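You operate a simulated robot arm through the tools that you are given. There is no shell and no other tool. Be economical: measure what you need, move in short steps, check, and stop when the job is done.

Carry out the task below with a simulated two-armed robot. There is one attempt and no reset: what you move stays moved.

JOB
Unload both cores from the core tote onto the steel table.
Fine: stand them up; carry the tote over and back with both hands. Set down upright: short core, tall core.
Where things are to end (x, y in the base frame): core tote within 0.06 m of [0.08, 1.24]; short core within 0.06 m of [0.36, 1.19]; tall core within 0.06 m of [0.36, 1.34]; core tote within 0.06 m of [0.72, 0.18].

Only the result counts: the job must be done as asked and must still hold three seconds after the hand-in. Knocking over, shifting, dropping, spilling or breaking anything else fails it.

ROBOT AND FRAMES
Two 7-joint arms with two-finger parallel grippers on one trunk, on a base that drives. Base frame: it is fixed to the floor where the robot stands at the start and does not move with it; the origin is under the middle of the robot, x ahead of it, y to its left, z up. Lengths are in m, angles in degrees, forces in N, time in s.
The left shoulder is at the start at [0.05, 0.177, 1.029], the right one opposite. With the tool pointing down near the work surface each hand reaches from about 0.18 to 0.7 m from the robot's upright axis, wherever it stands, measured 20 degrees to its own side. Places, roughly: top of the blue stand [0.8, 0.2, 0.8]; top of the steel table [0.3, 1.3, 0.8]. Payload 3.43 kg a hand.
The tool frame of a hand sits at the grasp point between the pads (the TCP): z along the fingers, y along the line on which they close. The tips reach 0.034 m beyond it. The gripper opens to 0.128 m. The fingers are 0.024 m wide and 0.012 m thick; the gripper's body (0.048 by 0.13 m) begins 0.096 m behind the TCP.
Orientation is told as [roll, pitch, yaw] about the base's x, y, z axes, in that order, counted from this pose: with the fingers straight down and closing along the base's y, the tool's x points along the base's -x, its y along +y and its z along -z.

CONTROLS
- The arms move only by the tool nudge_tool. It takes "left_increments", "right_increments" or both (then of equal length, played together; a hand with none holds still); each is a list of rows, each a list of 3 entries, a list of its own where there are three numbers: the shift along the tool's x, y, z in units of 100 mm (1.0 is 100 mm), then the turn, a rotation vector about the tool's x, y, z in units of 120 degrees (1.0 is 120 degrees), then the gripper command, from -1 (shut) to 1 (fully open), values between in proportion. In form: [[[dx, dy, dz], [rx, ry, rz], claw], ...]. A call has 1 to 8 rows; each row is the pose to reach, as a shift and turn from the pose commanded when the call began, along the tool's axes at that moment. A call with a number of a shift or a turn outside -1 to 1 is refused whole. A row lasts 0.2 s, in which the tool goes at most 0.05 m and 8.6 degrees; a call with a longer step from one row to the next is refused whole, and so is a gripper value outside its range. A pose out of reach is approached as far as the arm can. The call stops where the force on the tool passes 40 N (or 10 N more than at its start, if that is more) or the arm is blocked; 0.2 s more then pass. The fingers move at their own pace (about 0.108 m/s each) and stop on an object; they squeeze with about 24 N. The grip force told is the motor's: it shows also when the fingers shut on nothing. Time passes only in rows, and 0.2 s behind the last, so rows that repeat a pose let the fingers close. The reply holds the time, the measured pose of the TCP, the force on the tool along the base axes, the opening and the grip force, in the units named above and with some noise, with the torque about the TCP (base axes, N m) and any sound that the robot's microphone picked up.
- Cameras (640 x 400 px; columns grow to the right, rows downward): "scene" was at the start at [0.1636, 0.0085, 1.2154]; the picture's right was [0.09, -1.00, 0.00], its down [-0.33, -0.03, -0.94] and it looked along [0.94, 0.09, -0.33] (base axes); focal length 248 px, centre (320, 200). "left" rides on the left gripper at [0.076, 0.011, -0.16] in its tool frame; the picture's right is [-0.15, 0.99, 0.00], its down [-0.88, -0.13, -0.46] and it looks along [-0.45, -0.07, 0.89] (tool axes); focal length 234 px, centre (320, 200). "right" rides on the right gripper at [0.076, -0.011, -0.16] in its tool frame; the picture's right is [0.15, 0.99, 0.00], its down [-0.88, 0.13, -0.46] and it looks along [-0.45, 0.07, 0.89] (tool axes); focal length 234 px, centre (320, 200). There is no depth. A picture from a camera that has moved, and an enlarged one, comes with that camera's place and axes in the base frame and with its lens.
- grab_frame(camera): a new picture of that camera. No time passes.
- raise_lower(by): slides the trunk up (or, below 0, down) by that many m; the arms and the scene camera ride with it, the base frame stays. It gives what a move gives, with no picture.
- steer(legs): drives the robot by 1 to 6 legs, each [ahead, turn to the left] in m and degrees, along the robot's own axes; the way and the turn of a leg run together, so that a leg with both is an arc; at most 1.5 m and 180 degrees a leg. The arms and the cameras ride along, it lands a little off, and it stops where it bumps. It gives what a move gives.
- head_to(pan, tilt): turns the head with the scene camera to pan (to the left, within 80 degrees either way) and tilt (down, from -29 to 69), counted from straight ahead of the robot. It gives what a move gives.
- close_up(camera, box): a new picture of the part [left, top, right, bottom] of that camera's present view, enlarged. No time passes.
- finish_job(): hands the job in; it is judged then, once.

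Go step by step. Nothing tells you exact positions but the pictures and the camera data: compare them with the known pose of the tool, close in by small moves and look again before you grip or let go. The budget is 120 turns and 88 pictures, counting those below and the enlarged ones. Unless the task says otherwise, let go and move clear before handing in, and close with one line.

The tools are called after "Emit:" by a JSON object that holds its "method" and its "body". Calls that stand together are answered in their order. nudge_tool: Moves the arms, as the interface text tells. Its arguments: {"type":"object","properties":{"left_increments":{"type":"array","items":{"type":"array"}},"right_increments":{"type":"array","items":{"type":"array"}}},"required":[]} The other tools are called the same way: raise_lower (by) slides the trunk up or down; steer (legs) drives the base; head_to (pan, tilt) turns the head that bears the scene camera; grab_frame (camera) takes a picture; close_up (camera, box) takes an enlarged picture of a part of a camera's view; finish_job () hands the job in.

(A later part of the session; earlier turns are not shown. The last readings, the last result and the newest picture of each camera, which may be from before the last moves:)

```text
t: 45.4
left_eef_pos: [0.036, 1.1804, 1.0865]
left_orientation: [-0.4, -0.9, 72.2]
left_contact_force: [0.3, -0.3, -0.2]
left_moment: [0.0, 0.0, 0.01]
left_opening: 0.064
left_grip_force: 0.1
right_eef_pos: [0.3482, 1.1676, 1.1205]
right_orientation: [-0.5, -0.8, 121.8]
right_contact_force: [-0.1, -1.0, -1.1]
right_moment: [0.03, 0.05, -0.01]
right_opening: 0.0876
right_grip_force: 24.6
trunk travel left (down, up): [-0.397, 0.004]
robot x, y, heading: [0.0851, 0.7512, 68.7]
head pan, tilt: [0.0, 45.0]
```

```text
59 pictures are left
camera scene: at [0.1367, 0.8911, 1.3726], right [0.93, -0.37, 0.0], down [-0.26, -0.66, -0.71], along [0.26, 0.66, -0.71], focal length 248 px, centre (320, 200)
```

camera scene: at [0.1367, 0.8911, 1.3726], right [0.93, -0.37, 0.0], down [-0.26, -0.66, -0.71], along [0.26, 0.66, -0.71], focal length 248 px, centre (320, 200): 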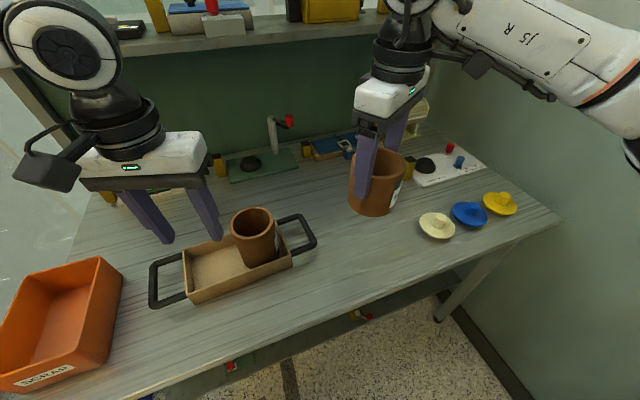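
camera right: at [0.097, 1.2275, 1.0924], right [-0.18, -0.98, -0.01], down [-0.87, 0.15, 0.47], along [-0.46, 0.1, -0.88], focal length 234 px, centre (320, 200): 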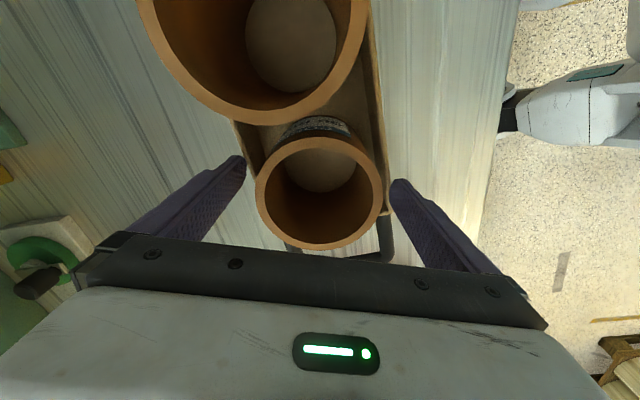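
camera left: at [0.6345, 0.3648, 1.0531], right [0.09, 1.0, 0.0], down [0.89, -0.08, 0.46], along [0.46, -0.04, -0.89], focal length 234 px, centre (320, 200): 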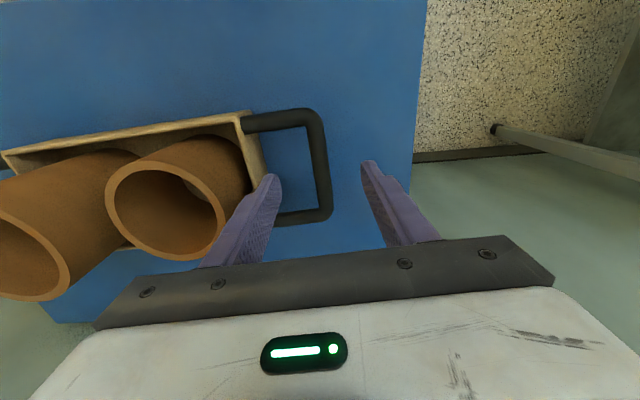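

Now over the place. I shift by ~2 cm and descend with the arm, in steps.

Emit:
{"method": "nudge_tool", "body": {"right_increments": [[[-0.09, -0.2, 0.1], [0, 0, 0], -1], [[-0.09, -0.2, 0.4], [0, 0, 0], -1], [[-0.09, -0.2, 0.7], [0, 0, 0], -1], [[-0.09, -0.2, 1.0], [0, 0, 0], -1]]}}

Emit:
{"method": "nudge_tool", "body": {"right_increments": [[[0, 0, 0.3], [0, 0, 0], -1], [[0, 0, 0.6], [0, 0, 0], -1]]}}

Emit:
{"method": "close_up", "body": {"camera": "scene", "box": [280, 120, 490, 280]}}

```text
t: 46.4
left_eef_pos: [0.0367, 1.1813, 1.0861]
left_orientation: [-0.5, -1.0, 72.1]
left_contact_force: [0.6, 0.4, -0.3]
left_moment: [0.02, 0.02, 0.01]
left_opening: 0.0639
left_grip_force: 0.0
right_eef_pos: [0.3603, 1.1839, 1.0794]
right_orientation: [-0.4, -0.8, 121.3]
right_contact_force: [0.9, 0.6, -1.0]
right_moment: [0.0, 0.02, -0.03]
right_opening: 0.0876
right_grip_force: 23.7
right hand out of reach, approached as far as the arm can: row 1, 2, 3, 4
trunk travel left (down, up): [-0.397, 0.004]
robot x, y, heading: [0.0794, 0.7484, 69.0]
head pan, tilt: [0.0, 45.0]
```

```text
t: 47.0
left_eef_pos: [0.0371, 1.1817, 1.0858]
left_orientation: [-0.4, -1.0, 72.2]
left_contact_force: [-0.9, 0.2, 0.0]
left_moment: [-0.04, 0.0, 0.0]
left_opening: 0.0643
left_grip_force: 0.0
right_eef_pos: [0.3613, 1.1844, 1.0197]
right_orientation: [-0.5, -0.7, 121.7]
right_contact_force: [0.3, 0.4, -1.6]
right_moment: [-0.03, 0.02, 0.0]
right_opening: 0.0875
right_grip_force: 23.2
trunk travel left (down, up): [-0.397, 0.004]
robot x, y, heading: [0.0836, 0.7556, 68.7]
head pan, tilt: [0.0, 45.0]
```

```text
2.50 times, centred on (385, 200) of scene
camera zoom: at [0.1366, 0.8915, 1.3726], right [0.93, -0.37, 0.0], down [-0.26, -0.66, -0.71], along [0.26, 0.66, -0.71], focal length 619 px, centre (158, 200)
```

zoom: 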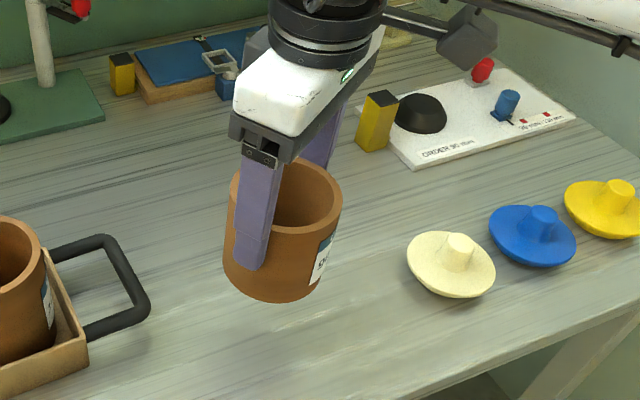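

Emit:
{"method": "nudge_tool", "body": {"right_increments": [[[0, 0, 0.25], [0, 0, 0], -1], [[0, 0, 0.5], [0, 0, 0], -1], [[0, 0, 0.7], [0, 0, 0], -1]]}}

Emit:
{"method": "nudge_tool", "body": {"right_increments": [[[0, 0, 0.04], [0, 0, 0], -1], [[0, 0, 0.08], [0, 0, 0], -1], [[0, 0, 0.12], [0, 0, 0], -1]]}}

Emit:
{"method": "close_up", "body": {"camera": "scene", "box": [280, 120, 490, 280]}}

```text
t: 47.8
left_eef_pos: [0.0364, 1.1813, 1.0845]
left_orientation: [-0.4, -1.0, 72.2]
left_contact_force: [0.1, 0.5, 1.6]
left_moment: [-0.02, -0.01, 0.01]
left_opening: 0.0639
left_grip_force: 0.0
right_eef_pos: [0.3589, 1.1855, 0.9491]
right_orientation: [-0.4, -0.8, 121.8]
right_contact_force: [-0.5, 1.0, -1.2]
right_moment: [0.02, 0.02, 0.06]
right_opening: 0.0878
right_grip_force: 24.4
trunk travel left (down, up): [-0.397, 0.004]
robot x, y, heading: [0.0796, 0.7516, 68.6]
head pan, tilt: [0.0, 45.0]
```

```text
t: 48.5
left_eef_pos: [0.0352, 1.1806, 1.084]
left_orientation: [-0.4, -1.0, 72.2]
left_contact_force: [0.1, -0.3, 0.4]
left_moment: [0.0, 0.06, 0.01]
left_opening: 0.0639
left_grip_force: 0.2
right_eef_pos: [0.3597, 1.1855, 0.9371]
right_orientation: [-0.4, -0.8, 121.8]
right_contact_force: [-1.0, 0.6, -0.3]
right_moment: [0.0, 0.01, 0.01]
right_opening: 0.0878
right_grip_force: 23.9
trunk travel left (down, up): [-0.397, 0.004]
robot x, y, heading: [0.0802, 0.7501, 68.6]
head pan, tilt: [0.0, 45.0]
```

```text
2.50 times, centred on (385, 200) of scene
camera zoom: at [0.1363, 0.8912, 1.3726], right [0.93, -0.37, 0.0], down [-0.26, -0.66, -0.71], along [0.26, 0.66, -0.71], focal length 619 px, centre (158, 200)
```

zoom: 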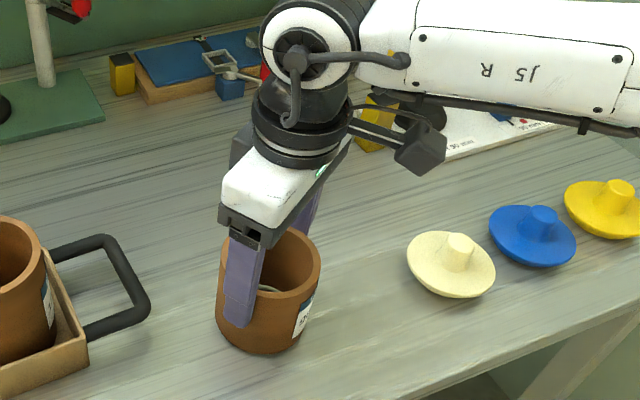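

Very near the table; I creep down in 2 mm steps until the force shows contact.

Emit:
{"method": "nudge_tool", "body": {"right_increments": [[[0, 0, 0.02], [0, 0, 0], -1], [[0, 0, 0.03], [0, 0, 0], -1]]}}

```text
t: 49.1
left_eef_pos: [0.0366, 1.1809, 1.0871]
left_orientation: [-0.5, -1.0, 72.2]
left_contact_force: [0.3, -0.9, 0.4]
left_moment: [0.04, 0.01, -0.03]
left_opening: 0.064
left_grip_force: 0.0
right_eef_pos: [0.359, 1.1851, 0.9341]
right_orientation: [-0.6, -0.8, 121.8]
right_contact_force: [-0.1, 0.3, -0.5]
right_moment: [0.0, 0.02, -0.01]
right_opening: 0.0876
right_grip_force: 24.1
trunk travel left (down, up): [-0.397, 0.004]
robot x, y, heading: [0.0819, 0.7488, 68.5]
head pan, tilt: [0.0, 45.0]
```

Emit:
{"method": "nudge_tool", "body": {"right_increments": [[[0, 0, 0.02], [0, 0, 0], -1], [[0, 0, 0.03], [0, 0, 0], -1]]}}

```text
t: 49.8
left_eef_pos: [0.0365, 1.1803, 1.0867]
left_orientation: [-0.4, -1.1, 72.2]
left_contact_force: [-0.2, -0.2, 0.0]
left_moment: [-0.05, 0.01, -0.01]
left_opening: 0.0639
left_grip_force: 0.1
right_eef_pos: [0.3589, 1.1853, 0.9329]
right_orientation: [-0.6, -0.9, 121.8]
right_contact_force: [-0.3, -0.4, 3.1]
right_moment: [-0.12, 0.07, 0.06]
right_opening: 0.0873
right_grip_force: 23.9
trunk travel left (down, up): [-0.397, 0.004]
robot x, y, heading: [0.0786, 0.7486, 68.6]
head pan, tilt: [0.0, 45.0]
```

Contact. I open and lift straight up.

Emit:
{"method": "nudge_tool", "body": {"right_increments": [[[0, 0, 0.005], [0, 0, 0], -1], [[0, 0, 0.005], [0, 0, 0], 0.6], [[0, 0, 0.005], [0, 0, 0], 1], [[0, 0, 0.005], [0, 0, 0], 1], [[0, 0, -0.3], [0, 0, 0], 1], [[0, 0, -0.6], [0, 0, 0], 1], [[0, 0, -0.9], [0, 0, 0], 1]]}}

Emit:
{"method": "nudge_tool", "body": {"right_increments": [[[0, 0, -0.3], [0, 0, 0], 1], [[0, 0, -0.5], [0, 0, 0], 1]]}}

Emit:
{"method": "grab_frame", "body": {"camera": "scene"}}

```text
t: 51.4
left_eef_pos: [0.035, 1.1808, 1.0865]
left_orientation: [-0.3, -1.0, 72.1]
left_contact_force: [0.1, -0.2, -0.8]
left_moment: [0.01, 0.04, 0.0]
left_opening: 0.0642
left_grip_force: 0.0
right_eef_pos: [0.3586, 1.1844, 1.0227]
right_orientation: [-0.6, -0.9, 121.8]
right_contact_force: [-0.7, 0.4, 0.1]
right_moment: [0.02, 0.02, 0.03]
right_opening: 0.1281
right_grip_force: 0.1
trunk travel left (down, up): [-0.397, 0.004]
robot x, y, heading: [0.0821, 0.7497, 68.3]
head pan, tilt: [0.0, 45.0]
```

```text
t: 52.0
left_eef_pos: [0.0359, 1.1806, 1.0863]
left_orientation: [-0.3, -0.9, 72.2]
left_contact_force: [-0.3, -0.5, -0.5]
left_moment: [0.02, -0.01, 0.04]
left_opening: 0.0639
left_grip_force: 0.1
right_eef_pos: [0.3599, 1.1831, 1.0725]
right_orientation: [-0.6, -0.9, 121.6]
right_contact_force: [-0.6, 0.5, -0.5]
right_moment: [-0.02, 0.01, 0.02]
right_opening: 0.1279
right_grip_force: 0.2
trunk travel left (down, up): [-0.397, 0.004]
robot x, y, heading: [0.0812, 0.7495, 68.9]
head pan, tilt: [0.0, 45.0]
```

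```text
56 pictures are left
camera scene: at [0.1363, 0.8912, 1.3726], right [0.93, -0.37, 0.0], down [-0.26, -0.66, -0.71], along [0.26, 0.66, -0.71], focal length 248 px, centre (320, 200)
```

scene: 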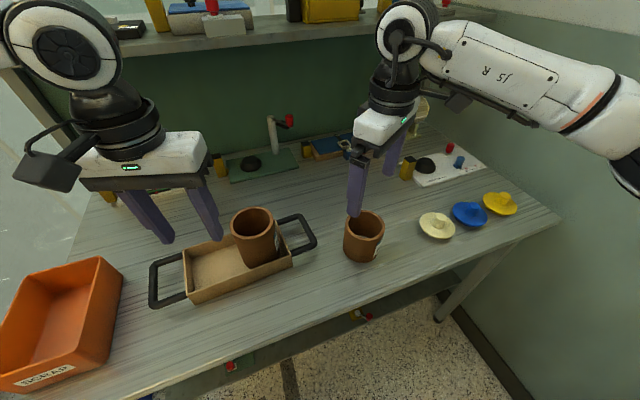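

Short core stands at (0.36, 1.185). I turn back left ~28° to bring the right hand over the tall core.

Emit:
{"method": "steer", "body": {"legs": [[0, 28]]}}

Emit:
{"method": "grab_frame", "body": {"camera": "right"}}

Emit:
{"method": "grab_frame", "body": {"camera": "scene"}}

```text
t: 53.7
left_eef_pos: [-0.1606, 1.1113, 1.0862]
left_orientation: [-0.4, -1.1, 100.0]
left_contact_force: [0.0, 0.5, -0.4]
left_moment: [-0.02, 0.01, 0.02]
left_opening: 0.064
left_grip_force: 0.0
right_eef_pos: [0.1246, 1.2636, 1.0733]
right_orientation: [-0.6, -0.8, 149.6]
right_contact_force: [0.3, -0.3, 0.7]
right_moment: [0.03, 0.0, 0.04]
right_opening: 0.1279
right_grip_force: 0.1
trunk travel left (down, up): [-0.397, 0.004]
robot x, y, heading: [0.0817, 0.7484, 96.6]
head pan, tilt: [0.0, 45.0]
```

```text
55 pictures are left
camera right: at [0.1971, 1.2315, 1.2307], right [-0.37, -0.93, -0.01], down [-0.82, 0.33, 0.47], along [-0.43, 0.18, -0.88], focal length 234 px, centre (320, 200)
```

right: 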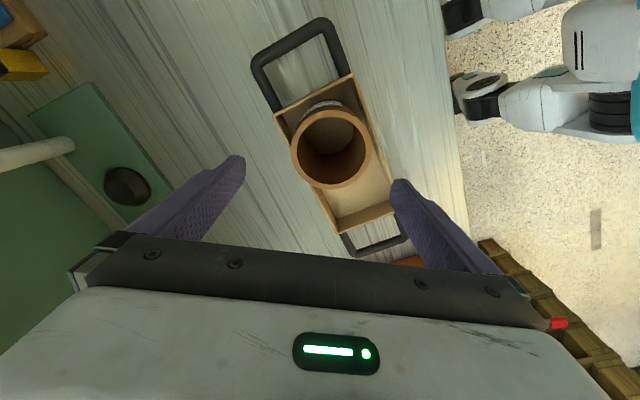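

```text
54 pictures are left
camera scene: at [0.0637, 0.9006, 1.3726], right [0.99, 0.11, 0.0], down [0.08, -0.7, -0.71], along [-0.08, 0.7, -0.71], focal length 248 px, centre (320, 200)
```

scene: 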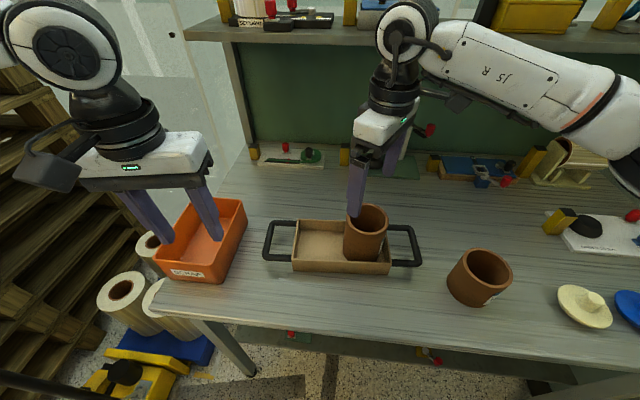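

Emit:
{"method": "nudge_tool", "body": {"right_increments": [[[0.1, 0.12, 0], [0, 0, 0], 1], [[0.1, 0.12, 0.3], [0, 0, 0], 1], [[0.1, 0.12, 0.6], [0, 0, 0], 1]]}}

Emit:
{"method": "grab_frame", "body": {"camera": "right"}}

```text
t: 54.5
left_eef_pos: [-0.1584, 1.1108, 1.0865]
left_orientation: [-0.3, -1.0, 100.1]
left_contact_force: [0.5, 0.1, -0.1]
left_moment: [-0.02, 0.0, 0.02]
left_opening: 0.0638
left_grip_force: 0.1
right_eef_pos: [0.1274, 1.2492, 1.0114]
right_orientation: [-0.6, -0.8, 149.5]
right_contact_force: [0.0, -0.1, 0.2]
right_moment: [0.02, 0.01, 0.03]
right_opening: 0.1281
right_grip_force: 0.0
trunk travel left (down, up): [-0.397, 0.004]
robot x, y, heading: [0.0787, 0.7541, 96.5]
head pan, tilt: [0.0, 45.0]
```

```text
53 pictures are left
camera right: at [0.1995, 1.2172, 1.1697], right [-0.37, -0.93, -0.01], down [-0.82, 0.33, 0.47], along [-0.43, 0.18, -0.88], focal length 234 px, centre (320, 200)
```

right: 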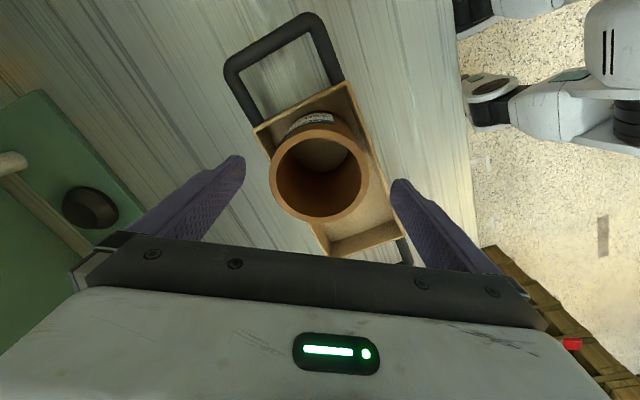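

Centred. I go down to z≈0.95 and close.

Emit:
{"method": "nudge_tool", "body": {"right_increments": [[[0, 0, 0.3], [0, 0, 0], 1], [[0, 0.015, 0.6], [0, 0, 0], 1], [[0, 0.015, 0.6], [0, 0, 0], 1]]}}

Emit:
{"method": "nudge_tool", "body": {"right_increments": [[[0, 0, 0], [0, 0, 0], 0.3], [[0, 0, 0], [0, 0, 0], -1], [[0, 0, 0], [0, 0, 0], -1], [[0, 0, 0], [0, 0, 0], -1]]}}

```text
t: 55.3
left_eef_pos: [-0.1588, 1.1119, 1.0866]
left_orientation: [-0.4, -1.0, 100.1]
left_contact_force: [0.3, 0.4, 0.6]
left_moment: [0.0, -0.02, -0.01]
left_opening: 0.0639
left_grip_force: 0.0
right_eef_pos: [0.1247, 1.2492, 0.9506]
right_orientation: [-0.4, -0.8, 149.6]
right_contact_force: [-0.2, 0.1, -0.2]
right_moment: [0.0, 0.0, -0.03]
right_opening: 0.1277
right_grip_force: 0.2
trunk travel left (down, up): [-0.397, 0.004]
robot x, y, heading: [0.0774, 0.7508, 96.8]
head pan, tilt: [0.0, 45.0]
```

```text
t: 56.3
left_eef_pos: [-0.1597, 1.1104, 1.0859]
left_orientation: [-0.5, -1.0, 100.1]
left_contact_force: [0.0, 0.8, -0.5]
left_moment: [-0.01, -0.01, -0.02]
left_opening: 0.0642
left_grip_force: 0.0
right_eef_pos: [0.1262, 1.2493, 0.9511]
right_orientation: [-0.6, -0.9, 149.5]
right_contact_force: [0.9, 1.2, 1.3]
right_moment: [0.0, 0.01, 0.02]
right_opening: 0.0886
right_grip_force: 24.2
trunk travel left (down, up): [-0.397, 0.004]
robot x, y, heading: [0.0766, 0.7469, 96.4]
head pan, tilt: [0.0, 45.0]
```

Gripped (88.6 mm). I lift it out.

Emit:
{"method": "nudge_tool", "body": {"right_increments": [[[0, 0, -0.2], [0, 0, 0], -1], [[0, 0, -0.4], [0, 0, 0], -1], [[0, 0, -0.7], [0, 0, 0], -1], [[0, 0, -1.0], [0, 0, 0], -1]]}}

Emit:
{"method": "nudge_tool", "body": {"right_increments": [[[0, 0, -0.3], [0, 0, 0], -1], [[0, 0, -0.5], [0, 0, 0], -1]]}}

Emit:
{"method": "steer", "body": {"legs": [[0, -12], [0.05, 0]]}}

Emit:
{"method": "grab_frame", "body": {"camera": "scene"}}

```text
t: 57.3
left_eef_pos: [-0.1594, 1.1113, 1.0847]
left_orientation: [-0.4, -1.0, 100.1]
left_contact_force: [1.1, 0.1, -0.7]
left_moment: [0.0, -0.01, -0.01]
left_opening: 0.0639
left_grip_force: 0.1
right_eef_pos: [0.1276, 1.2464, 1.0522]
right_orientation: [-0.4, -0.8, 149.6]
right_contact_force: [-0.1, 0.2, -1.6]
right_moment: [0.03, 0.01, 0.0]
right_opening: 0.0881
right_grip_force: 23.8
trunk travel left (down, up): [-0.397, 0.004]
robot x, y, heading: [0.0778, 0.7511, 96.4]
head pan, tilt: [0.0, 45.0]
```

```text
t: 57.9
left_eef_pos: [-0.1587, 1.1111, 1.0852]
left_orientation: [-0.4, -1.0, 100.0]
left_contact_force: [-0.7, 0.2, 0.2]
left_moment: [-0.01, 0.01, 0.0]
left_opening: 0.0642
left_grip_force: 0.0
right_eef_pos: [0.127, 1.2455, 1.1028]
right_orientation: [-0.5, -0.8, 149.6]
right_contact_force: [1.1, 0.5, -0.7]
right_moment: [0.01, 0.0, -0.03]
right_opening: 0.0885
right_grip_force: 24.2
trunk travel left (down, up): [-0.397, 0.004]
robot x, y, heading: [0.083, 0.752, 96.3]
head pan, tilt: [0.0, 45.0]
```

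```text
t: 59.6
left_eef_pos: [-0.0743, 1.2018, 1.0854]
left_orientation: [-0.4, -1.0, 88.1]
left_contact_force: [0.7, 0.3, 0.4]
left_moment: [-0.01, 0.03, 0.03]
left_opening: 0.0642
left_grip_force: 0.1
right_eef_pos: [0.2352, 1.2761, 1.1021]
right_orientation: [-0.5, -0.8, 137.6]
right_contact_force: [-0.7, -0.6, -1.0]
right_moment: [-0.03, -0.02, 0.01]
right_opening: 0.0888
right_grip_force: 24.4
trunk travel left (down, up): [-0.397, 0.004]
robot x, y, heading: [0.0876, 0.7988, 84.4]
head pan, tilt: [0.0, 45.0]
```

```text
52 pictures are left
camera scene: at [0.1008, 0.9516, 1.3724], right [1.0, -0.1, 0.0], down [-0.07, -0.7, -0.71], along [0.07, 0.7, -0.71], focal length 248 px, centre (320, 200)
```

scene: 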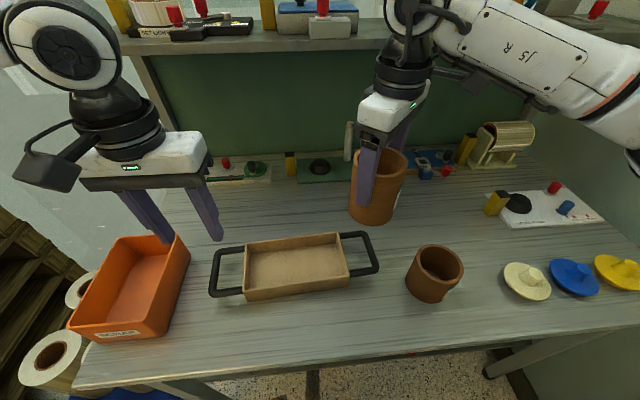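

Tall core is held clear; I move it with the arm to above (0.36, 1.34), unwinding the wrist by 30° on the way.

Emit:
{"method": "nudge_tool", "body": {"right_increments": [[[0.1, -0.25, 0], [0, 0, 0.06], -1], [[0.2, -0.5, 0], [0, 0, 0.12], -1], [[0.3, -0.75, 0], [0, 0, 0.18], -1], [[0.37, -1.0, 0], [0, 0, 0.24], -1]]}}

```text
t: 60.6
left_eef_pos: [-0.0746, 1.2022, 1.0867]
left_orientation: [-0.4, -1.0, 88.0]
left_contact_force: [-0.7, -0.5, 0.4]
left_moment: [-0.04, -0.01, -0.02]
left_opening: 0.0641
left_grip_force: 0.0
right_eef_pos: [0.3294, 1.3236, 1.1031]
right_orientation: [-0.1, -0.9, 108.7]
right_contact_force: [0.3, 0.5, -1.9]
right_moment: [0.02, 0.03, 0.0]
right_opening: 0.0883
right_grip_force: 24.3
trunk travel left (down, up): [-0.397, 0.004]
robot x, y, heading: [0.0876, 0.7993, 84.3]
head pan, tilt: [0.0, 45.0]
```

Emit:
{"method": "nudge_tool", "body": {"right_increments": [[[-0.07, -0.35, 0], [0, 0, 0], -1], [[-0.07, -0.35, 0.35], [0, 0, 0], -1], [[-0.07, -0.35, 0.7], [0, 0, 0], -1], [[-0.07, -0.35, 1.0], [0, 0, 0], -1]]}}

Emit:
{"method": "grab_frame", "body": {"camera": "scene"}}

```text
t: 61.6
left_eef_pos: [-0.0755, 1.2021, 1.0853]
left_orientation: [-0.4, -1.1, 88.1]
left_contact_force: [0.6, -0.7, -0.2]
left_moment: [-0.02, -0.02, 0.0]
left_opening: 0.064
left_grip_force: 0.0
right_eef_pos: [0.36, 1.3425, 1.004]
right_orientation: [-0.1, -0.9, 108.8]
right_contact_force: [0.3, -0.2, -1.0]
right_moment: [-0.01, -0.02, 0.04]
right_opening: 0.0885
right_grip_force: 24.2
trunk travel left (down, up): [-0.397, 0.004]
robot x, y, heading: [0.0812, 0.7982, 84.6]
head pan, tilt: [0.0, 45.0]
```

```text
51 pictures are left
camera scene: at [0.1007, 0.9505, 1.3726], right [1.0, -0.1, 0.0], down [-0.07, -0.7, -0.71], along [0.07, 0.7, -0.71], focal length 248 px, centre (320, 200)
```

scene: 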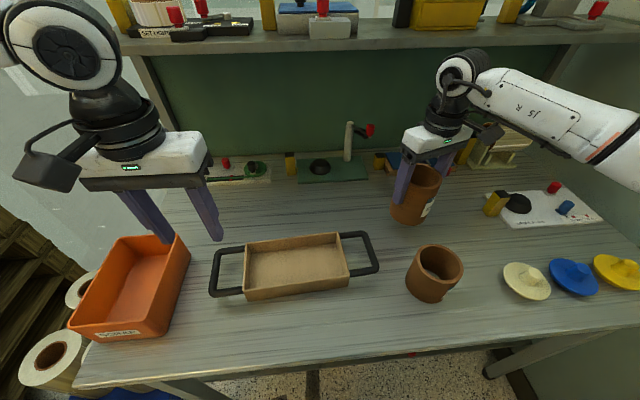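

Emit:
{"method": "nudge_tool", "body": {"right_increments": [[[0, 0, 0.25], [0, 0, 0], -1], [[0, 0, 0.5], [0, 0, 0], -1]]}}

Emit:
{"method": "nudge_tool", "body": {"right_increments": [[[0, 0, 0.04], [0, 0, 0], -1], [[0, 0, 0.08], [0, 0, 0], -1]]}}

Emit:
{"method": "nudge_tool", "body": {"right_increments": [[[0, 0, 0.01], [0, 0, 0], -1], [[0, 0, 0.025], [0, 0, 0], -1]]}}

```text
t: 62.2
left_eef_pos: [-0.0741, 1.2023, 1.0846]
left_orientation: [-0.4, -1.0, 88.1]
left_contact_force: [0.6, 0.5, 0.1]
left_moment: [0.04, 0.01, 0.02]
left_opening: 0.0639
left_grip_force: 0.0
right_eef_pos: [0.3592, 1.3436, 0.9526]
right_orientation: [-0.2, -1.0, 108.8]
right_contact_force: [0.5, -0.1, -1.2]
right_moment: [-0.01, -0.02, 0.02]
right_opening: 0.0882
right_grip_force: 23.6
trunk travel left (down, up): [-0.397, 0.004]
robot x, y, heading: [0.0845, 0.7988, 84.5]
head pan, tilt: [0.0, 45.0]
```

```text
t: 62.8
left_eef_pos: [-0.0749, 1.2006, 1.0861]
left_orientation: [-0.4, -1.0, 88.1]
left_contact_force: [-0.6, 0.7, -0.2]
left_moment: [0.0, -0.01, -0.01]
left_opening: 0.064
left_grip_force: 0.1
right_eef_pos: [0.3598, 1.3436, 0.9454]
right_orientation: [-0.1, -1.0, 108.7]
right_contact_force: [0.2, 1.0, -1.5]
right_moment: [-0.02, -0.01, -0.01]
right_opening: 0.0882
right_grip_force: 23.9
trunk travel left (down, up): [-0.397, 0.004]
robot x, y, heading: [0.0836, 0.799, 84.5]
head pan, tilt: [0.0, 45.0]
```

```text
t: 63.4
left_eef_pos: [-0.0746, 1.2014, 1.0859]
left_orientation: [-0.5, -1.0, 88.1]
left_contact_force: [0.3, -1.3, 0.0]
left_moment: [-0.03, 0.01, -0.02]
left_opening: 0.064
left_grip_force: 0.1
right_eef_pos: [0.3595, 1.3436, 0.9431]
right_orientation: [-0.2, -0.9, 108.7]
right_contact_force: [0.3, 0.3, -1.7]
right_moment: [0.0, 0.0, -0.03]
right_opening: 0.0884
right_grip_force: 24.1
trunk travel left (down, up): [-0.397, 0.004]
robot x, y, heading: [0.0879, 0.7988, 84.4]
head pan, tilt: [0.0, 45.0]
```

Emit:
{"method": "nudge_tool", "body": {"right_increments": [[[0, 0, 0.015], [0, 0, 0], -1], [[0, 0, 0.03], [0, 0, 0], -1]]}}

```text
t: 64.0
left_eef_pos: [-0.0752, 1.2018, 1.0873]
left_orientation: [-0.3, -1.1, 88.1]
left_contact_force: [-0.3, 0.9, 0.5]
left_moment: [0.0, -0.01, -0.01]
left_opening: 0.0643
left_grip_force: 0.0
right_eef_pos: [0.36, 1.3436, 0.9422]
right_orientation: [-0.2, -1.1, 108.9]
right_contact_force: [2.0, -2.3, 13.3]
right_moment: [-0.77, -0.05, 0.08]
right_opening: 0.0886
right_grip_force: 23.8
trunk travel left (down, up): [-0.397, 0.004]
robot x, y, heading: [0.0855, 0.8021, 84.5]
head pan, tilt: [0.0, 45.0]
```

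Contact with the table. I ease off 1 mm, open and lift clear.

Emit:
{"method": "nudge_tool", "body": {"right_increments": [[[0, 0, -0.015], [0, 0, 0], -1], [[0, 0, -0.015], [0, 0, 0], 0.6], [[0, 0, -0.015], [0, 0, 0], 1], [[0, 0, -0.015], [0, 0, 0], 1], [[0, 0, -0.3], [0, 0, 0], 1], [[0, 0, -0.6], [0, 0, 0], 1], [[0, 0, -0.9], [0, 0, 0], 1]]}}

Emit:
{"method": "nudge_tool", "body": {"right_increments": [[[0, 0, -0.3], [0, 0, 0], 1], [[0, 0, -0.5], [0, 0, 0], 1]]}}

Emit:
{"method": "grab_frame", "body": {"camera": "scene"}}

```text
t: 65.6
left_eef_pos: [-0.075, 1.2023, 1.0867]
left_orientation: [-0.4, -1.0, 88.0]
left_contact_force: [-0.5, 0.8, 0.0]
left_moment: [0.0, 0.02, 0.01]
left_opening: 0.0641
left_grip_force: 0.1
right_eef_pos: [0.359, 1.3411, 1.0301]
right_orientation: [-0.1, -1.0, 108.8]
right_contact_force: [0.5, -0.3, 0.4]
right_moment: [0.02, -0.01, 0.02]
right_opening: 0.1279
right_grip_force: 0.0
trunk travel left (down, up): [-0.397, 0.004]
robot x, y, heading: [0.0863, 0.7992, 84.4]
head pan, tilt: [0.0, 45.0]
```

```text
t: 66.2
left_eef_pos: [-0.0738, 1.2016, 1.0863]
left_orientation: [-0.4, -1.1, 88.1]
left_contact_force: [0.1, -0.1, -0.2]
left_moment: [0.01, 0.01, 0.01]
left_opening: 0.0639
left_grip_force: 0.2
right_eef_pos: [0.3599, 1.3423, 1.0795]
right_orientation: [-0.1, -0.9, 108.9]
right_contact_force: [0.4, -0.2, 1.1]
right_moment: [-0.01, 0.0, 0.02]
right_opening: 0.1281
right_grip_force: 0.1
trunk travel left (down, up): [-0.397, 0.004]
robot x, y, heading: [0.0846, 0.7993, 84.5]
head pan, tilt: [0.0, 45.0]
```

```text
50 pictures are left
camera scene: at [0.1006, 0.9501, 1.3726], right [1.0, -0.1, 0.0], down [-0.07, -0.7, -0.71], along [0.07, 0.7, -0.71], focal length 248 px, centre (320, 200)
```

scene: 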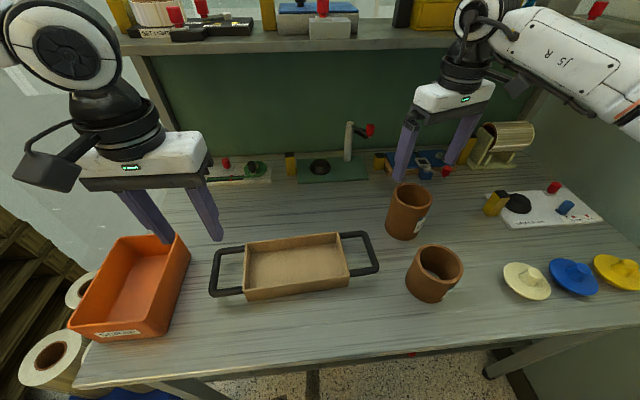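

Both cores stand. I back up to the earlier stance and measure the empty tote for regripping.

Emit:
{"method": "steer", "body": {"legs": [[-0.05, 0], [0, 6]]}}

Emit:
{"method": "close_up", "body": {"camera": "scene", "box": [200, 160, 440, 310]}}

```text
t: 67.7
left_eef_pos: [-0.1212, 1.1335, 1.0856]
left_orientation: [-0.4, -1.0, 94.1]
left_contact_force: [0.1, 0.2, -0.4]
left_moment: [0.0, -0.05, -0.01]
left_opening: 0.064
left_grip_force: 0.1
right_eef_pos: [0.2954, 1.3188, 1.0788]
right_orientation: [-0.1, -0.9, 114.8]
right_contact_force: [-0.1, -0.1, -0.8]
right_moment: [0.0, -0.04, 0.01]
right_opening: 0.1282
right_grip_force: 0.1
trunk travel left (down, up): [-0.397, 0.004]
robot x, y, heading: [0.0805, 0.7458, 90.5]
head pan, tilt: [0.0, 45.0]
```

```text
2.67 times, centred on (320, 235) of scene
camera zoom: at [0.0791, 0.9012, 1.3727], right [1.0, 0.01, 0.0], down [0.01, -0.71, -0.71], along [0.0, 0.71, -0.71], focal length 660 px, centre (320, 107)
```

zoom: 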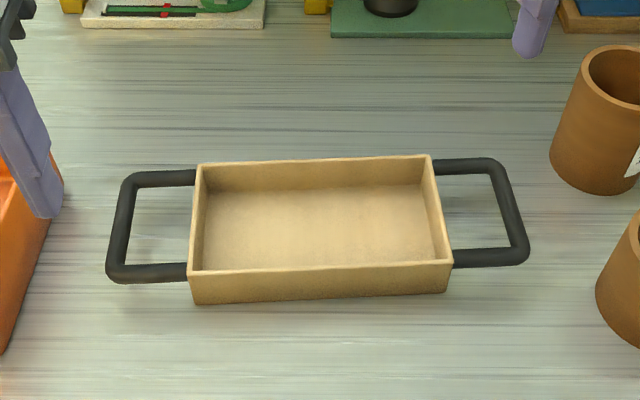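

The tote hasn't moved: bars at about (-0.095, 1.237) and (0.246, 1.257). I bring both hands back above them.

Emit:
{"method": "nudge_tool", "body": {"left_increments": [[[-0.3, -0.1, 0.1], [0, 0, 0], 0], [[-0.6, -0.2, 0.3], [0, 0, 0], 0], [[-0.9, -0.33, 0.5], [0, 0, 0], 0], [[-1.0, -0.33, 0.7], [0, 0, 0], 0]], "right_increments": [[[0.1, 0.2, 0.0], [0, 0, 0.05], 0.5], [[0.2, 0.4, 0.2], [0, 0, 0.1], 0], [[0.36, 0.72, 0.4], [0, 0, 0.15], 0], [[0.36, 0.72, 0.63], [0, 0, 0.176], 0]]}}

Emit:
{"method": "grab_frame", "body": {"camera": "left"}}

Emit:
{"method": "grab_frame", "body": {"camera": "right"}}

```text
t: 68.7
left_eef_pos: [-0.0954, 1.2377, 1.0178]
left_orientation: [-0.4, -1.1, 94.1]
left_contact_force: [-0.8, 0.6, 0.3]
left_moment: [0.02, 0.0, 0.01]
left_opening: 0.0639
left_grip_force: 0.1
right_eef_pos: [0.2452, 1.2562, 1.0155]
right_orientation: [0.4, -0.9, 93.7]
right_contact_force: [-0.6, 0.5, 0.2]
right_moment: [-0.02, 0.01, -0.01]
right_opening: 0.0642
right_grip_force: 0.1
trunk travel left (down, up): [-0.397, 0.004]
robot x, y, heading: [0.0839, 0.7507, 90.5]
head pan, tilt: [0.0, 45.0]
```

```text
48 pictures are left
camera left: at [-0.101, 1.157, 1.175], right [-1.0, 0.08, 0.0], down [0.06, 0.88, 0.47], along [0.04, 0.47, -0.88], focal length 234 px, centre (320, 200)
```

left: 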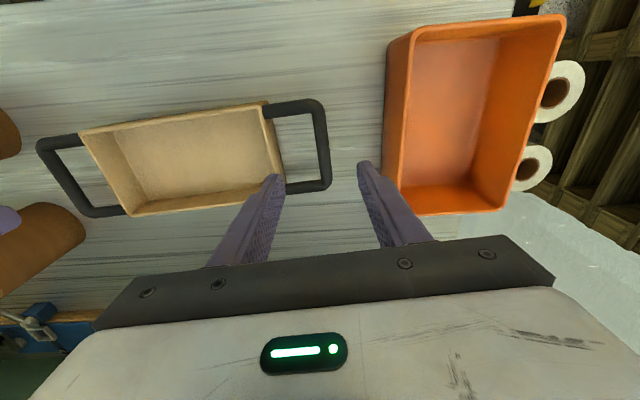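

```text
47 pictures are left
camera right: at [0.2627, 1.1785, 1.173], right [-0.98, -0.21, 0.0], down [-0.18, 0.86, 0.47], along [-0.1, 0.46, -0.88], focal length 234 px, centre (320, 200)
```

right: 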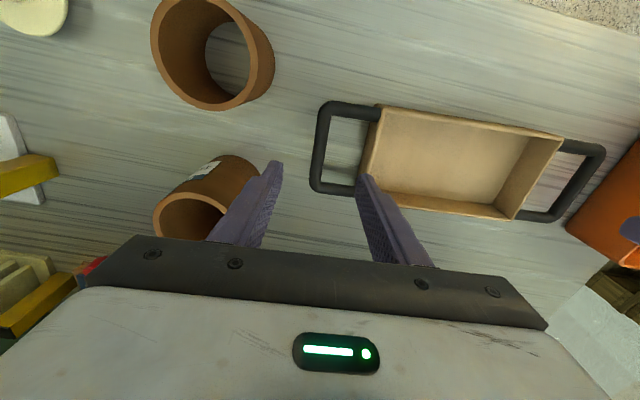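

Both hands are centred over the bars. I lower with the trunk to the former grip height and close.

Emit:
{"method": "raise_lower", "body": {"by": -0.129}}

Emit:
{"method": "close_up", "body": {"camera": "scene", "box": [180, 90, 460, 265]}}

```text
t: 70.3
left_eef_pos: [-0.0951, 1.2358, 0.8875]
left_orientation: [-0.4, -1.0, 94.1]
left_contact_force: [0.0, 0.7, 0.5]
left_moment: [-0.01, -0.01, 0.0]
left_opening: 0.0638
left_grip_force: 0.0
right_eef_pos: [0.2465, 1.2558, 0.8867]
right_orientation: [0.3, -0.9, 93.8]
right_contact_force: [-0.6, -0.2, 0.4]
right_moment: [0.02, -0.03, 0.0]
right_opening: 0.0637
right_grip_force: 0.0
trunk travel left (down, up): [-0.268, 0.133]
robot x, y, heading: [0.0778, 0.7549, 90.6]
head pan, tilt: [0.0, 45.0]
```

```text
2.29 times, centred on (320, 178) of scene
camera zoom: at [0.0799, 0.9012, 1.2437], right [1.0, 0.01, 0.0], down [0.01, -0.71, -0.71], along [-0.01, 0.71, -0.71], focal length 566 px, centre (320, 251)
```

zoom: 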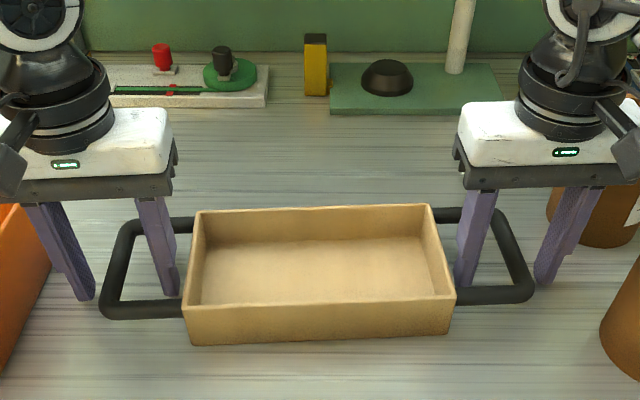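

Emit:
{"method": "nudge_tool", "body": {"left_increments": [[[0, 0, 0], [0, 0, 0], -1], [[0, 0, 0], [0, 0, 0], -1], [[0, 0, 0], [0, 0, 0], -1], [[0, 0, 0], [0, 0, 0], -1]], "right_increments": [[[0, 0, 0], [0, 0, 0], -1], [[0, 0, 0], [0, 0, 0], -1], [[0, 0, 0], [0, 0, 0], -1], [[0, 0, 0], [0, 0, 0], -1]]}}

Emit:
{"method": "raise_lower", "body": {"by": 0.02}}

Emit:
{"method": "grab_frame", "body": {"camera": "scene"}}

```text
t: 71.3
left_eef_pos: [-0.0947, 1.2358, 0.8892]
left_orientation: [-0.4, -1.0, 94.1]
left_contact_force: [5.7, -1.0, 0.6]
left_moment: [0.06, 0.03, -0.24]
left_opening: 0.0152
left_grip_force: 24.3
right_eef_pos: [0.2448, 1.2561, 0.8868]
right_orientation: [0.3, -0.9, 93.8]
right_contact_force: [-4.3, 0.8, -0.1]
right_moment: [-0.03, -0.01, -0.11]
right_opening: 0.0153
right_grip_force: 23.8
trunk travel left (down, up): [-0.268, 0.133]
robot x, y, heading: [0.0807, 0.7508, 90.4]
head pan, tilt: [0.0, 45.0]
```

```text
t: 71.9
left_eef_pos: [-0.0952, 1.2365, 0.9091]
left_orientation: [-0.4, -1.0, 94.1]
left_contact_force: [8.3, -1.0, -0.9]
left_moment: [-0.09, 0.0, -0.25]
left_opening: 0.0153
left_grip_force: 24.4
right_eef_pos: [0.2451, 1.2572, 0.9066]
right_orientation: [0.3, -0.9, 93.8]
right_contact_force: [-7.4, 0.9, -1.4]
right_moment: [0.07, -0.02, -0.13]
right_opening: 0.015
right_grip_force: 23.5
trunk travel left (down, up): [-0.288, 0.113]
robot x, y, heading: [0.0768, 0.7503, 90.4]
head pan, tilt: [0.0, 45.0]
```

```text
45 pictures are left
camera scene: at [0.0799, 0.9018, 1.2636], right [1.0, 0.01, 0.0], down [0.01, -0.71, -0.71], along [-0.01, 0.71, -0.71], focal length 248 px, centre (320, 200)
```

scene: 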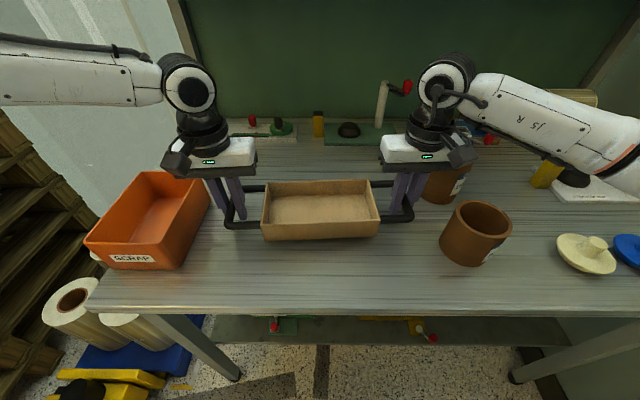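

Tote lifted level. I raise it above core height, back straight out, then turn to the blue stand.

Emit:
{"method": "raise_lower", "body": {"by": 0.11}}

Emit:
{"method": "steer", "body": {"legs": [[-0.57, 0]]}}

Emit:
{"method": "steer", "body": {"legs": [[0, -45], [0, -45]]}}

Emit:
{"method": "grab_frame", "body": {"camera": "scene"}}

```text
t: 73.4
left_eef_pos: [-0.0943, 1.2356, 1.0178]
left_orientation: [-0.6, -1.0, 94.1]
left_contact_force: [11.4, -0.8, -1.5]
left_moment: [0.02, 0.03, -0.27]
left_opening: 0.0152
left_grip_force: 24.6
right_eef_pos: [0.2445, 1.2571, 1.0165]
right_orientation: [0.3, -0.9, 93.8]
right_contact_force: [-12.8, 0.4, -1.6]
right_moment: [-0.04, -0.09, -0.16]
right_opening: 0.0152
right_grip_force: 23.4
trunk travel left (down, up): [-0.398, 0.003]
robot x, y, heading: [0.0815, 0.7461, 90.6]
head pan, tilt: [0.0, 45.0]
```

```text
t: 76.6
left_eef_pos: [-0.0895, 0.6627, 1.0189]
left_orientation: [-0.5, -1.0, 94.0]
left_contact_force: [14.3, -0.1, -1.5]
left_moment: [0.02, 0.05, -0.3]
left_opening: 0.0149
left_grip_force: 23.6
right_eef_pos: [0.2495, 0.6812, 1.0159]
right_orientation: [0.2, -1.0, 93.7]
right_contact_force: [-15.6, 0.0, -0.7]
right_moment: [0.0, -0.07, -0.16]
right_opening: 0.0151
right_grip_force: 24.0
trunk travel left (down, up): [-0.398, 0.003]
robot x, y, heading: [0.0815, 0.1743, 90.3]
head pan, tilt: [0.0, 45.0]
```

```text
t: 81.2
left_eef_pos: [0.5695, 0.3493, 1.0184]
left_orientation: [-0.4, -1.0, 4.3]
left_contact_force: [-1.2, -1.9, -0.4]
left_moment: [0.06, -0.02, -0.25]
left_opening: 0.0153
left_grip_force: 24.1
right_eef_pos: [0.5902, 0.0098, 1.0165]
right_orientation: [0.4, -1.0, 3.9]
right_contact_force: [1.5, 2.7, -0.7]
right_moment: [0.01, -0.01, -0.14]
right_opening: 0.0152
right_grip_force: 24.5
trunk travel left (down, up): [-0.398, 0.003]
robot x, y, heading: [0.0861, 0.1732, 0.6]
head pan, tilt: [0.0, 45.0]
```

```text
44 pictures are left
camera scene: at [0.2361, 0.1762, 1.3736], right [0.01, -1.0, 0.0], down [-0.71, -0.01, -0.71], along [0.71, 0.01, -0.71], focal length 248 px, centre (320, 200)
```

scene: 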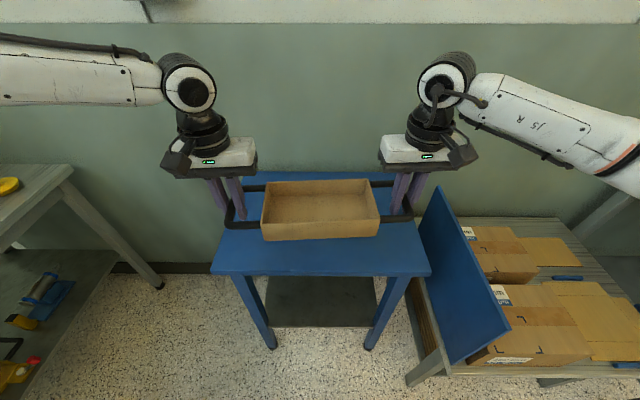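

Centre at (0.58, 0.18); forward 0.14 m, then lower to just above the stand.

Emit:
{"method": "steer", "body": {"legs": [[0.14, 0]]}}

Emit:
{"method": "raise_lower", "body": {"by": -0.15}}

Emit:
{"method": "grab_frame", "body": {"camera": "scene"}}

```text
t: 82.5
left_eef_pos: [0.7082, 0.3517, 1.0188]
left_orientation: [-0.5, -1.0, 4.2]
left_contact_force: [-0.6, -0.3, -1.4]
left_moment: [0.02, 0.04, -0.22]
left_opening: 0.0154
left_grip_force: 23.5
right_eef_pos: [0.7297, 0.0134, 1.0163]
right_orientation: [0.3, -0.9, 4.0]
right_contact_force: [1.5, 0.7, -1.8]
right_moment: [0.01, -0.03, -0.11]
right_opening: 0.0154
right_grip_force: 24.0
trunk travel left (down, up): [-0.398, 0.003]
robot x, y, heading: [0.2207, 0.1758, 0.8]
head pan, tilt: [0.0, 45.0]
```

```text
t: 84.2
left_eef_pos: [0.7088, 0.3526, 0.8695]
left_orientation: [-0.5, -1.0, 4.2]
left_contact_force: [-0.5, -0.9, 0.1]
left_moment: [-0.03, -0.01, -0.22]
left_opening: 0.0153
left_grip_force: 24.0
right_eef_pos: [0.7281, 0.0121, 0.8673]
right_orientation: [0.3, -1.0, 3.9]
right_contact_force: [0.9, 1.2, -0.8]
right_moment: [-0.01, -0.02, -0.09]
right_opening: 0.0152
right_grip_force: 23.9
trunk travel left (down, up): [-0.248, 0.153]
robot x, y, heading: [0.2206, 0.1789, 0.6]
head pan, tilt: [0.0, 45.0]
```

```text
43 pictures are left
camera scene: at [0.3739, 0.1779, 1.2237], right [0.01, -1.0, 0.0], down [-0.71, -0.01, -0.71], along [0.71, 0.01, -0.71], focal length 248 px, centre (320, 200)
```

scene: 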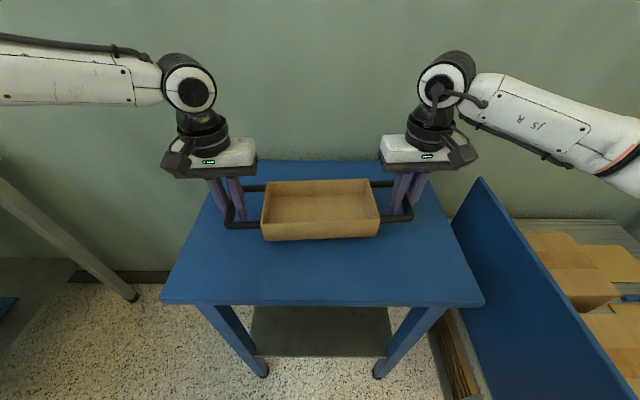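

Emit:
{"method": "nudge_tool", "body": {"left_increments": [[[0, 0, 0.06], [0, 0, 0], -1], [[0, 0, 0.12], [0, 0, 0], -1], [[0, 0, 0.16], [0, 0, 0], -1]], "right_increments": [[[0, 0, 0.06], [0, 0, 0], -1], [[0, 0, 0.12], [0, 0, 0], -1], [[0, 0, 0.16], [0, 0, 0], -1]]}}

Emit:
{"method": "nudge_tool", "body": {"left_increments": [[[0, 0, 0.015], [0, 0, 0], -1], [[0, 0, 0.03], [0, 0, 0], -1]], "right_increments": [[[0, 0, 0.015], [0, 0, 0], -1], [[0, 0, 0.03], [0, 0, 0], -1]]}}

```text
t: 85.0
left_eef_pos: [0.7084, 0.3526, 0.8523]
left_orientation: [-0.7, -1.0, 4.2]
left_contact_force: [-0.8, -2.3, -0.9]
left_moment: [0.01, 0.12, -0.11]
left_opening: 0.0154
left_grip_force: 24.0
right_eef_pos: [0.7291, 0.0132, 0.8504]
right_orientation: [0.4, -1.0, 3.9]
right_contact_force: [0.3, 3.1, -0.3]
right_moment: [0.06, -0.11, -0.09]
right_opening: 0.0153
right_grip_force: 24.1
trunk travel left (down, up): [-0.248, 0.153]
robot x, y, heading: [0.2217, 0.1774, 0.7]
head pan, tilt: [0.0, 45.0]
```

```text
t: 85.6
left_eef_pos: [0.7063, 0.3522, 0.851]
left_orientation: [-0.6, -1.1, 4.2]
left_contact_force: [0.4, -7.1, -1.2]
left_moment: [0.06, -0.12, -0.05]
left_opening: 0.0153
left_grip_force: 24.4
right_eef_pos: [0.7286, 0.0138, 0.8477]
right_orientation: [0.5, -1.0, 4.0]
right_contact_force: [0.0, 7.4, -0.9]
right_moment: [-0.04, 0.11, 0.05]
right_opening: 0.0154
right_grip_force: 24.3
trunk travel left (down, up): [-0.248, 0.153]
robot x, y, heading: [0.2232, 0.1756, 0.8]
head pan, tilt: [0.0, 45.0]
```

Emit:
{"method": "nudge_tool", "body": {"left_increments": [[[0, 0, 0.015], [0, 0, 0], -1], [[0, 0, 0.03], [0, 0, 0], -1]], "right_increments": [[[0, 0, 0.015], [0, 0, 0], -1], [[0, 0, 0.03], [0, 0, 0], -1]]}}

Emit:
{"method": "close_up", "body": {"camera": "scene", "box": [200, 130, 440, 280]}}

```text
t: 86.2
left_eef_pos: [0.7067, 0.3528, 0.8463]
left_orientation: [-0.6, -1.0, 4.2]
left_contact_force: [1.3, -12.7, -0.4]
left_moment: [0.03, -0.05, 0.01]
left_opening: 0.0152
left_grip_force: 24.1
left hand out of reach, approached as far as the arm can: row 2
right_eef_pos: [0.7296, 0.0144, 0.8441]
right_orientation: [0.4, -1.0, 4.1]
right_contact_force: [-0.6, 13.3, -1.6]
right_moment: [-0.07, 0.1, 0.0]
right_opening: 0.0154
right_grip_force: 24.0
trunk travel left (down, up): [-0.248, 0.153]
robot x, y, heading: [0.2225, 0.1775, 0.4]
head pan, tilt: [0.0, 45.0]
```

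```text
2.67 times, centred on (320, 205) of scene
camera zoom: at [0.3741, 0.1779, 1.2236], right [0.01, -1.0, 0.0], down [-0.71, -0.01, -0.71], along [0.71, 0.01, -0.71], focal length 660 px, centre (320, 187)
```

zoom: 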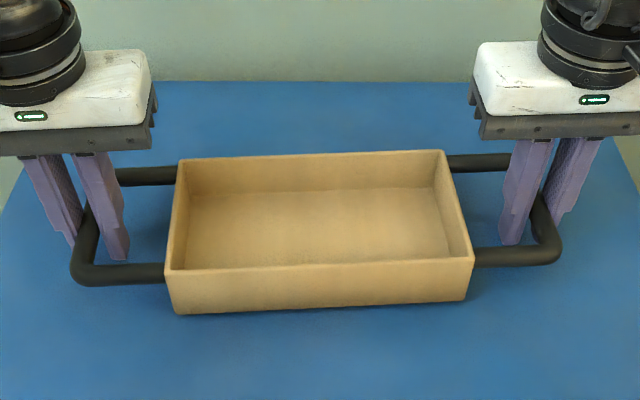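

Not down yet and the arms are pulling apart slightly (left arm near its limit). I ease inward and lower the rest with the trunk.

Emit:
{"method": "nudge_tool", "body": {"left_increments": [[[0, -0.015, 0], [0, 0, 0], -1]], "right_increments": [[[0, 0.015, 0], [0, 0, 0], -1]]}}

Emit:
{"method": "raise_lower", "body": {"by": -0.003}}

```text
t: 86.6
left_eef_pos: [0.7054, 0.3538, 0.8474]
left_orientation: [-0.6, -1.1, 4.2]
left_contact_force: [0.1, -11.3, -1.3]
left_moment: [0.07, 0.03, -0.01]
left_opening: 0.0153
left_grip_force: 23.8
right_eef_pos: [0.7284, 0.0144, 0.8445]
right_orientation: [0.3, -1.0, 3.9]
right_contact_force: [-1.1, 10.2, -0.2]
right_moment: [-0.05, -0.05, 0.18]
right_opening: 0.0152
right_grip_force: 23.8
trunk travel left (down, up): [-0.248, 0.153]
robot x, y, heading: [0.2237, 0.1803, 0.4]
head pan, tilt: [0.0, 45.0]
```

```text
t: 87.2
left_eef_pos: [0.7052, 0.3529, 0.845]
left_orientation: [-0.6, -1.0, 4.2]
left_contact_force: [0.7, -8.7, -1.3]
left_moment: [0.02, 0.01, -0.03]
left_opening: 0.0152
left_grip_force: 23.7
right_eef_pos: [0.7275, 0.0149, 0.8424]
right_orientation: [0.2, -1.0, 3.8]
right_contact_force: [-0.8, 9.2, 0.0]
right_moment: [-0.04, -0.01, 0.14]
right_opening: 0.0154
right_grip_force: 23.6
trunk travel left (down, up): [-0.245, 0.156]
robot x, y, heading: [0.22, 0.1811, 0.3]
head pan, tilt: [0.0, 45.0]
```

Emit:
{"method": "raise_lower", "body": {"by": -0.004}}

Emit:
{"method": "close_up", "body": {"camera": "scene", "box": [200, 130, 440, 280]}}

```text
t: 87.7
left_eef_pos: [0.7053, 0.3544, 0.8411]
left_orientation: [-0.6, -1.1, 4.2]
left_contact_force: [-0.4, -8.2, -1.4]
left_moment: [0.01, 0.0, -0.07]
left_opening: 0.0152
left_grip_force: 24.4
right_eef_pos: [0.7281, 0.0149, 0.8366]
right_orientation: [0.3, -1.0, 3.9]
right_contact_force: [-1.2, 8.8, -0.8]
right_moment: [-0.02, 0.0, 0.1]
right_opening: 0.0154
right_grip_force: 24.4
trunk travel left (down, up): [-0.241, 0.16]
robot x, y, heading: [0.2237, 0.1724, 0.5]
head pan, tilt: [0.0, 45.0]
```

```text
2.67 times, centred on (320, 205) of scene
camera zoom: at [0.374, 0.1779, 1.2166], right [0.01, -1.0, 0.0], down [-0.71, -0.01, -0.71], along [0.71, 0.01, -0.71], focal length 660 px, centre (320, 187)
```

zoom: 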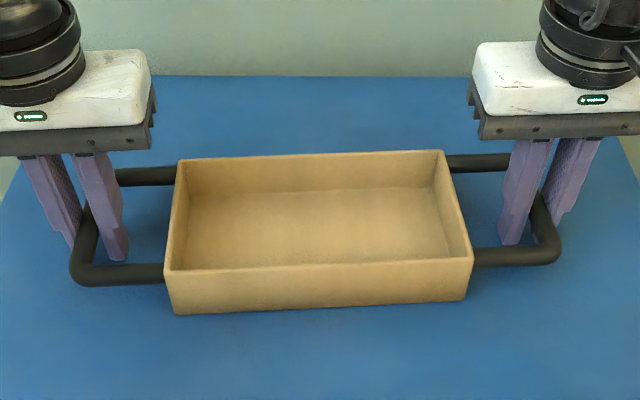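

Emit:
{"method": "raise_lower", "body": {"by": -0.004}}

Emit:
{"method": "raise_lower", "body": {"by": -0.003}}

```text
t: 88.2
left_eef_pos: [0.7064, 0.3541, 0.8387]
left_orientation: [-0.6, -1.3, 4.2]
left_contact_force: [2.3, -6.0, 6.5]
left_moment: [0.0, 0.62, -0.03]
left_opening: 0.0153
left_grip_force: 24.0
right_eef_pos: [0.7289, 0.0137, 0.8371]
right_orientation: [0.3, -1.2, 4.0]
right_contact_force: [-0.1, 5.9, 14.4]
right_moment: [-0.08, 0.68, 0.14]
right_opening: 0.0154
right_grip_force: 24.5
trunk travel left (down, up): [-0.237, 0.164]
robot x, y, heading: [0.2186, 0.1785, 0.7]
head pan, tilt: [0.0, 45.0]
```

```text
t: 88.7
left_eef_pos: [0.7052, 0.3531, 0.8384]
left_orientation: [-0.8, -1.6, 4.3]
left_contact_force: [3.9, -0.9, 24.1]
left_moment: [-0.03, 0.25, -0.09]
left_opening: 0.0151
left_grip_force: 24.0
right_eef_pos: [0.7282, 0.0156, 0.8364]
right_orientation: [0.4, -1.6, 3.8]
right_contact_force: [4.1, 2.4, 29.2]
right_moment: [-0.07, 0.21, 0.13]
right_opening: 0.0154
right_grip_force: 23.8
trunk travel left (down, up): [-0.234, 0.167]
robot x, y, heading: [0.2218, 0.1747, 0.4]
head pan, tilt: [0.0, 45.0]
```

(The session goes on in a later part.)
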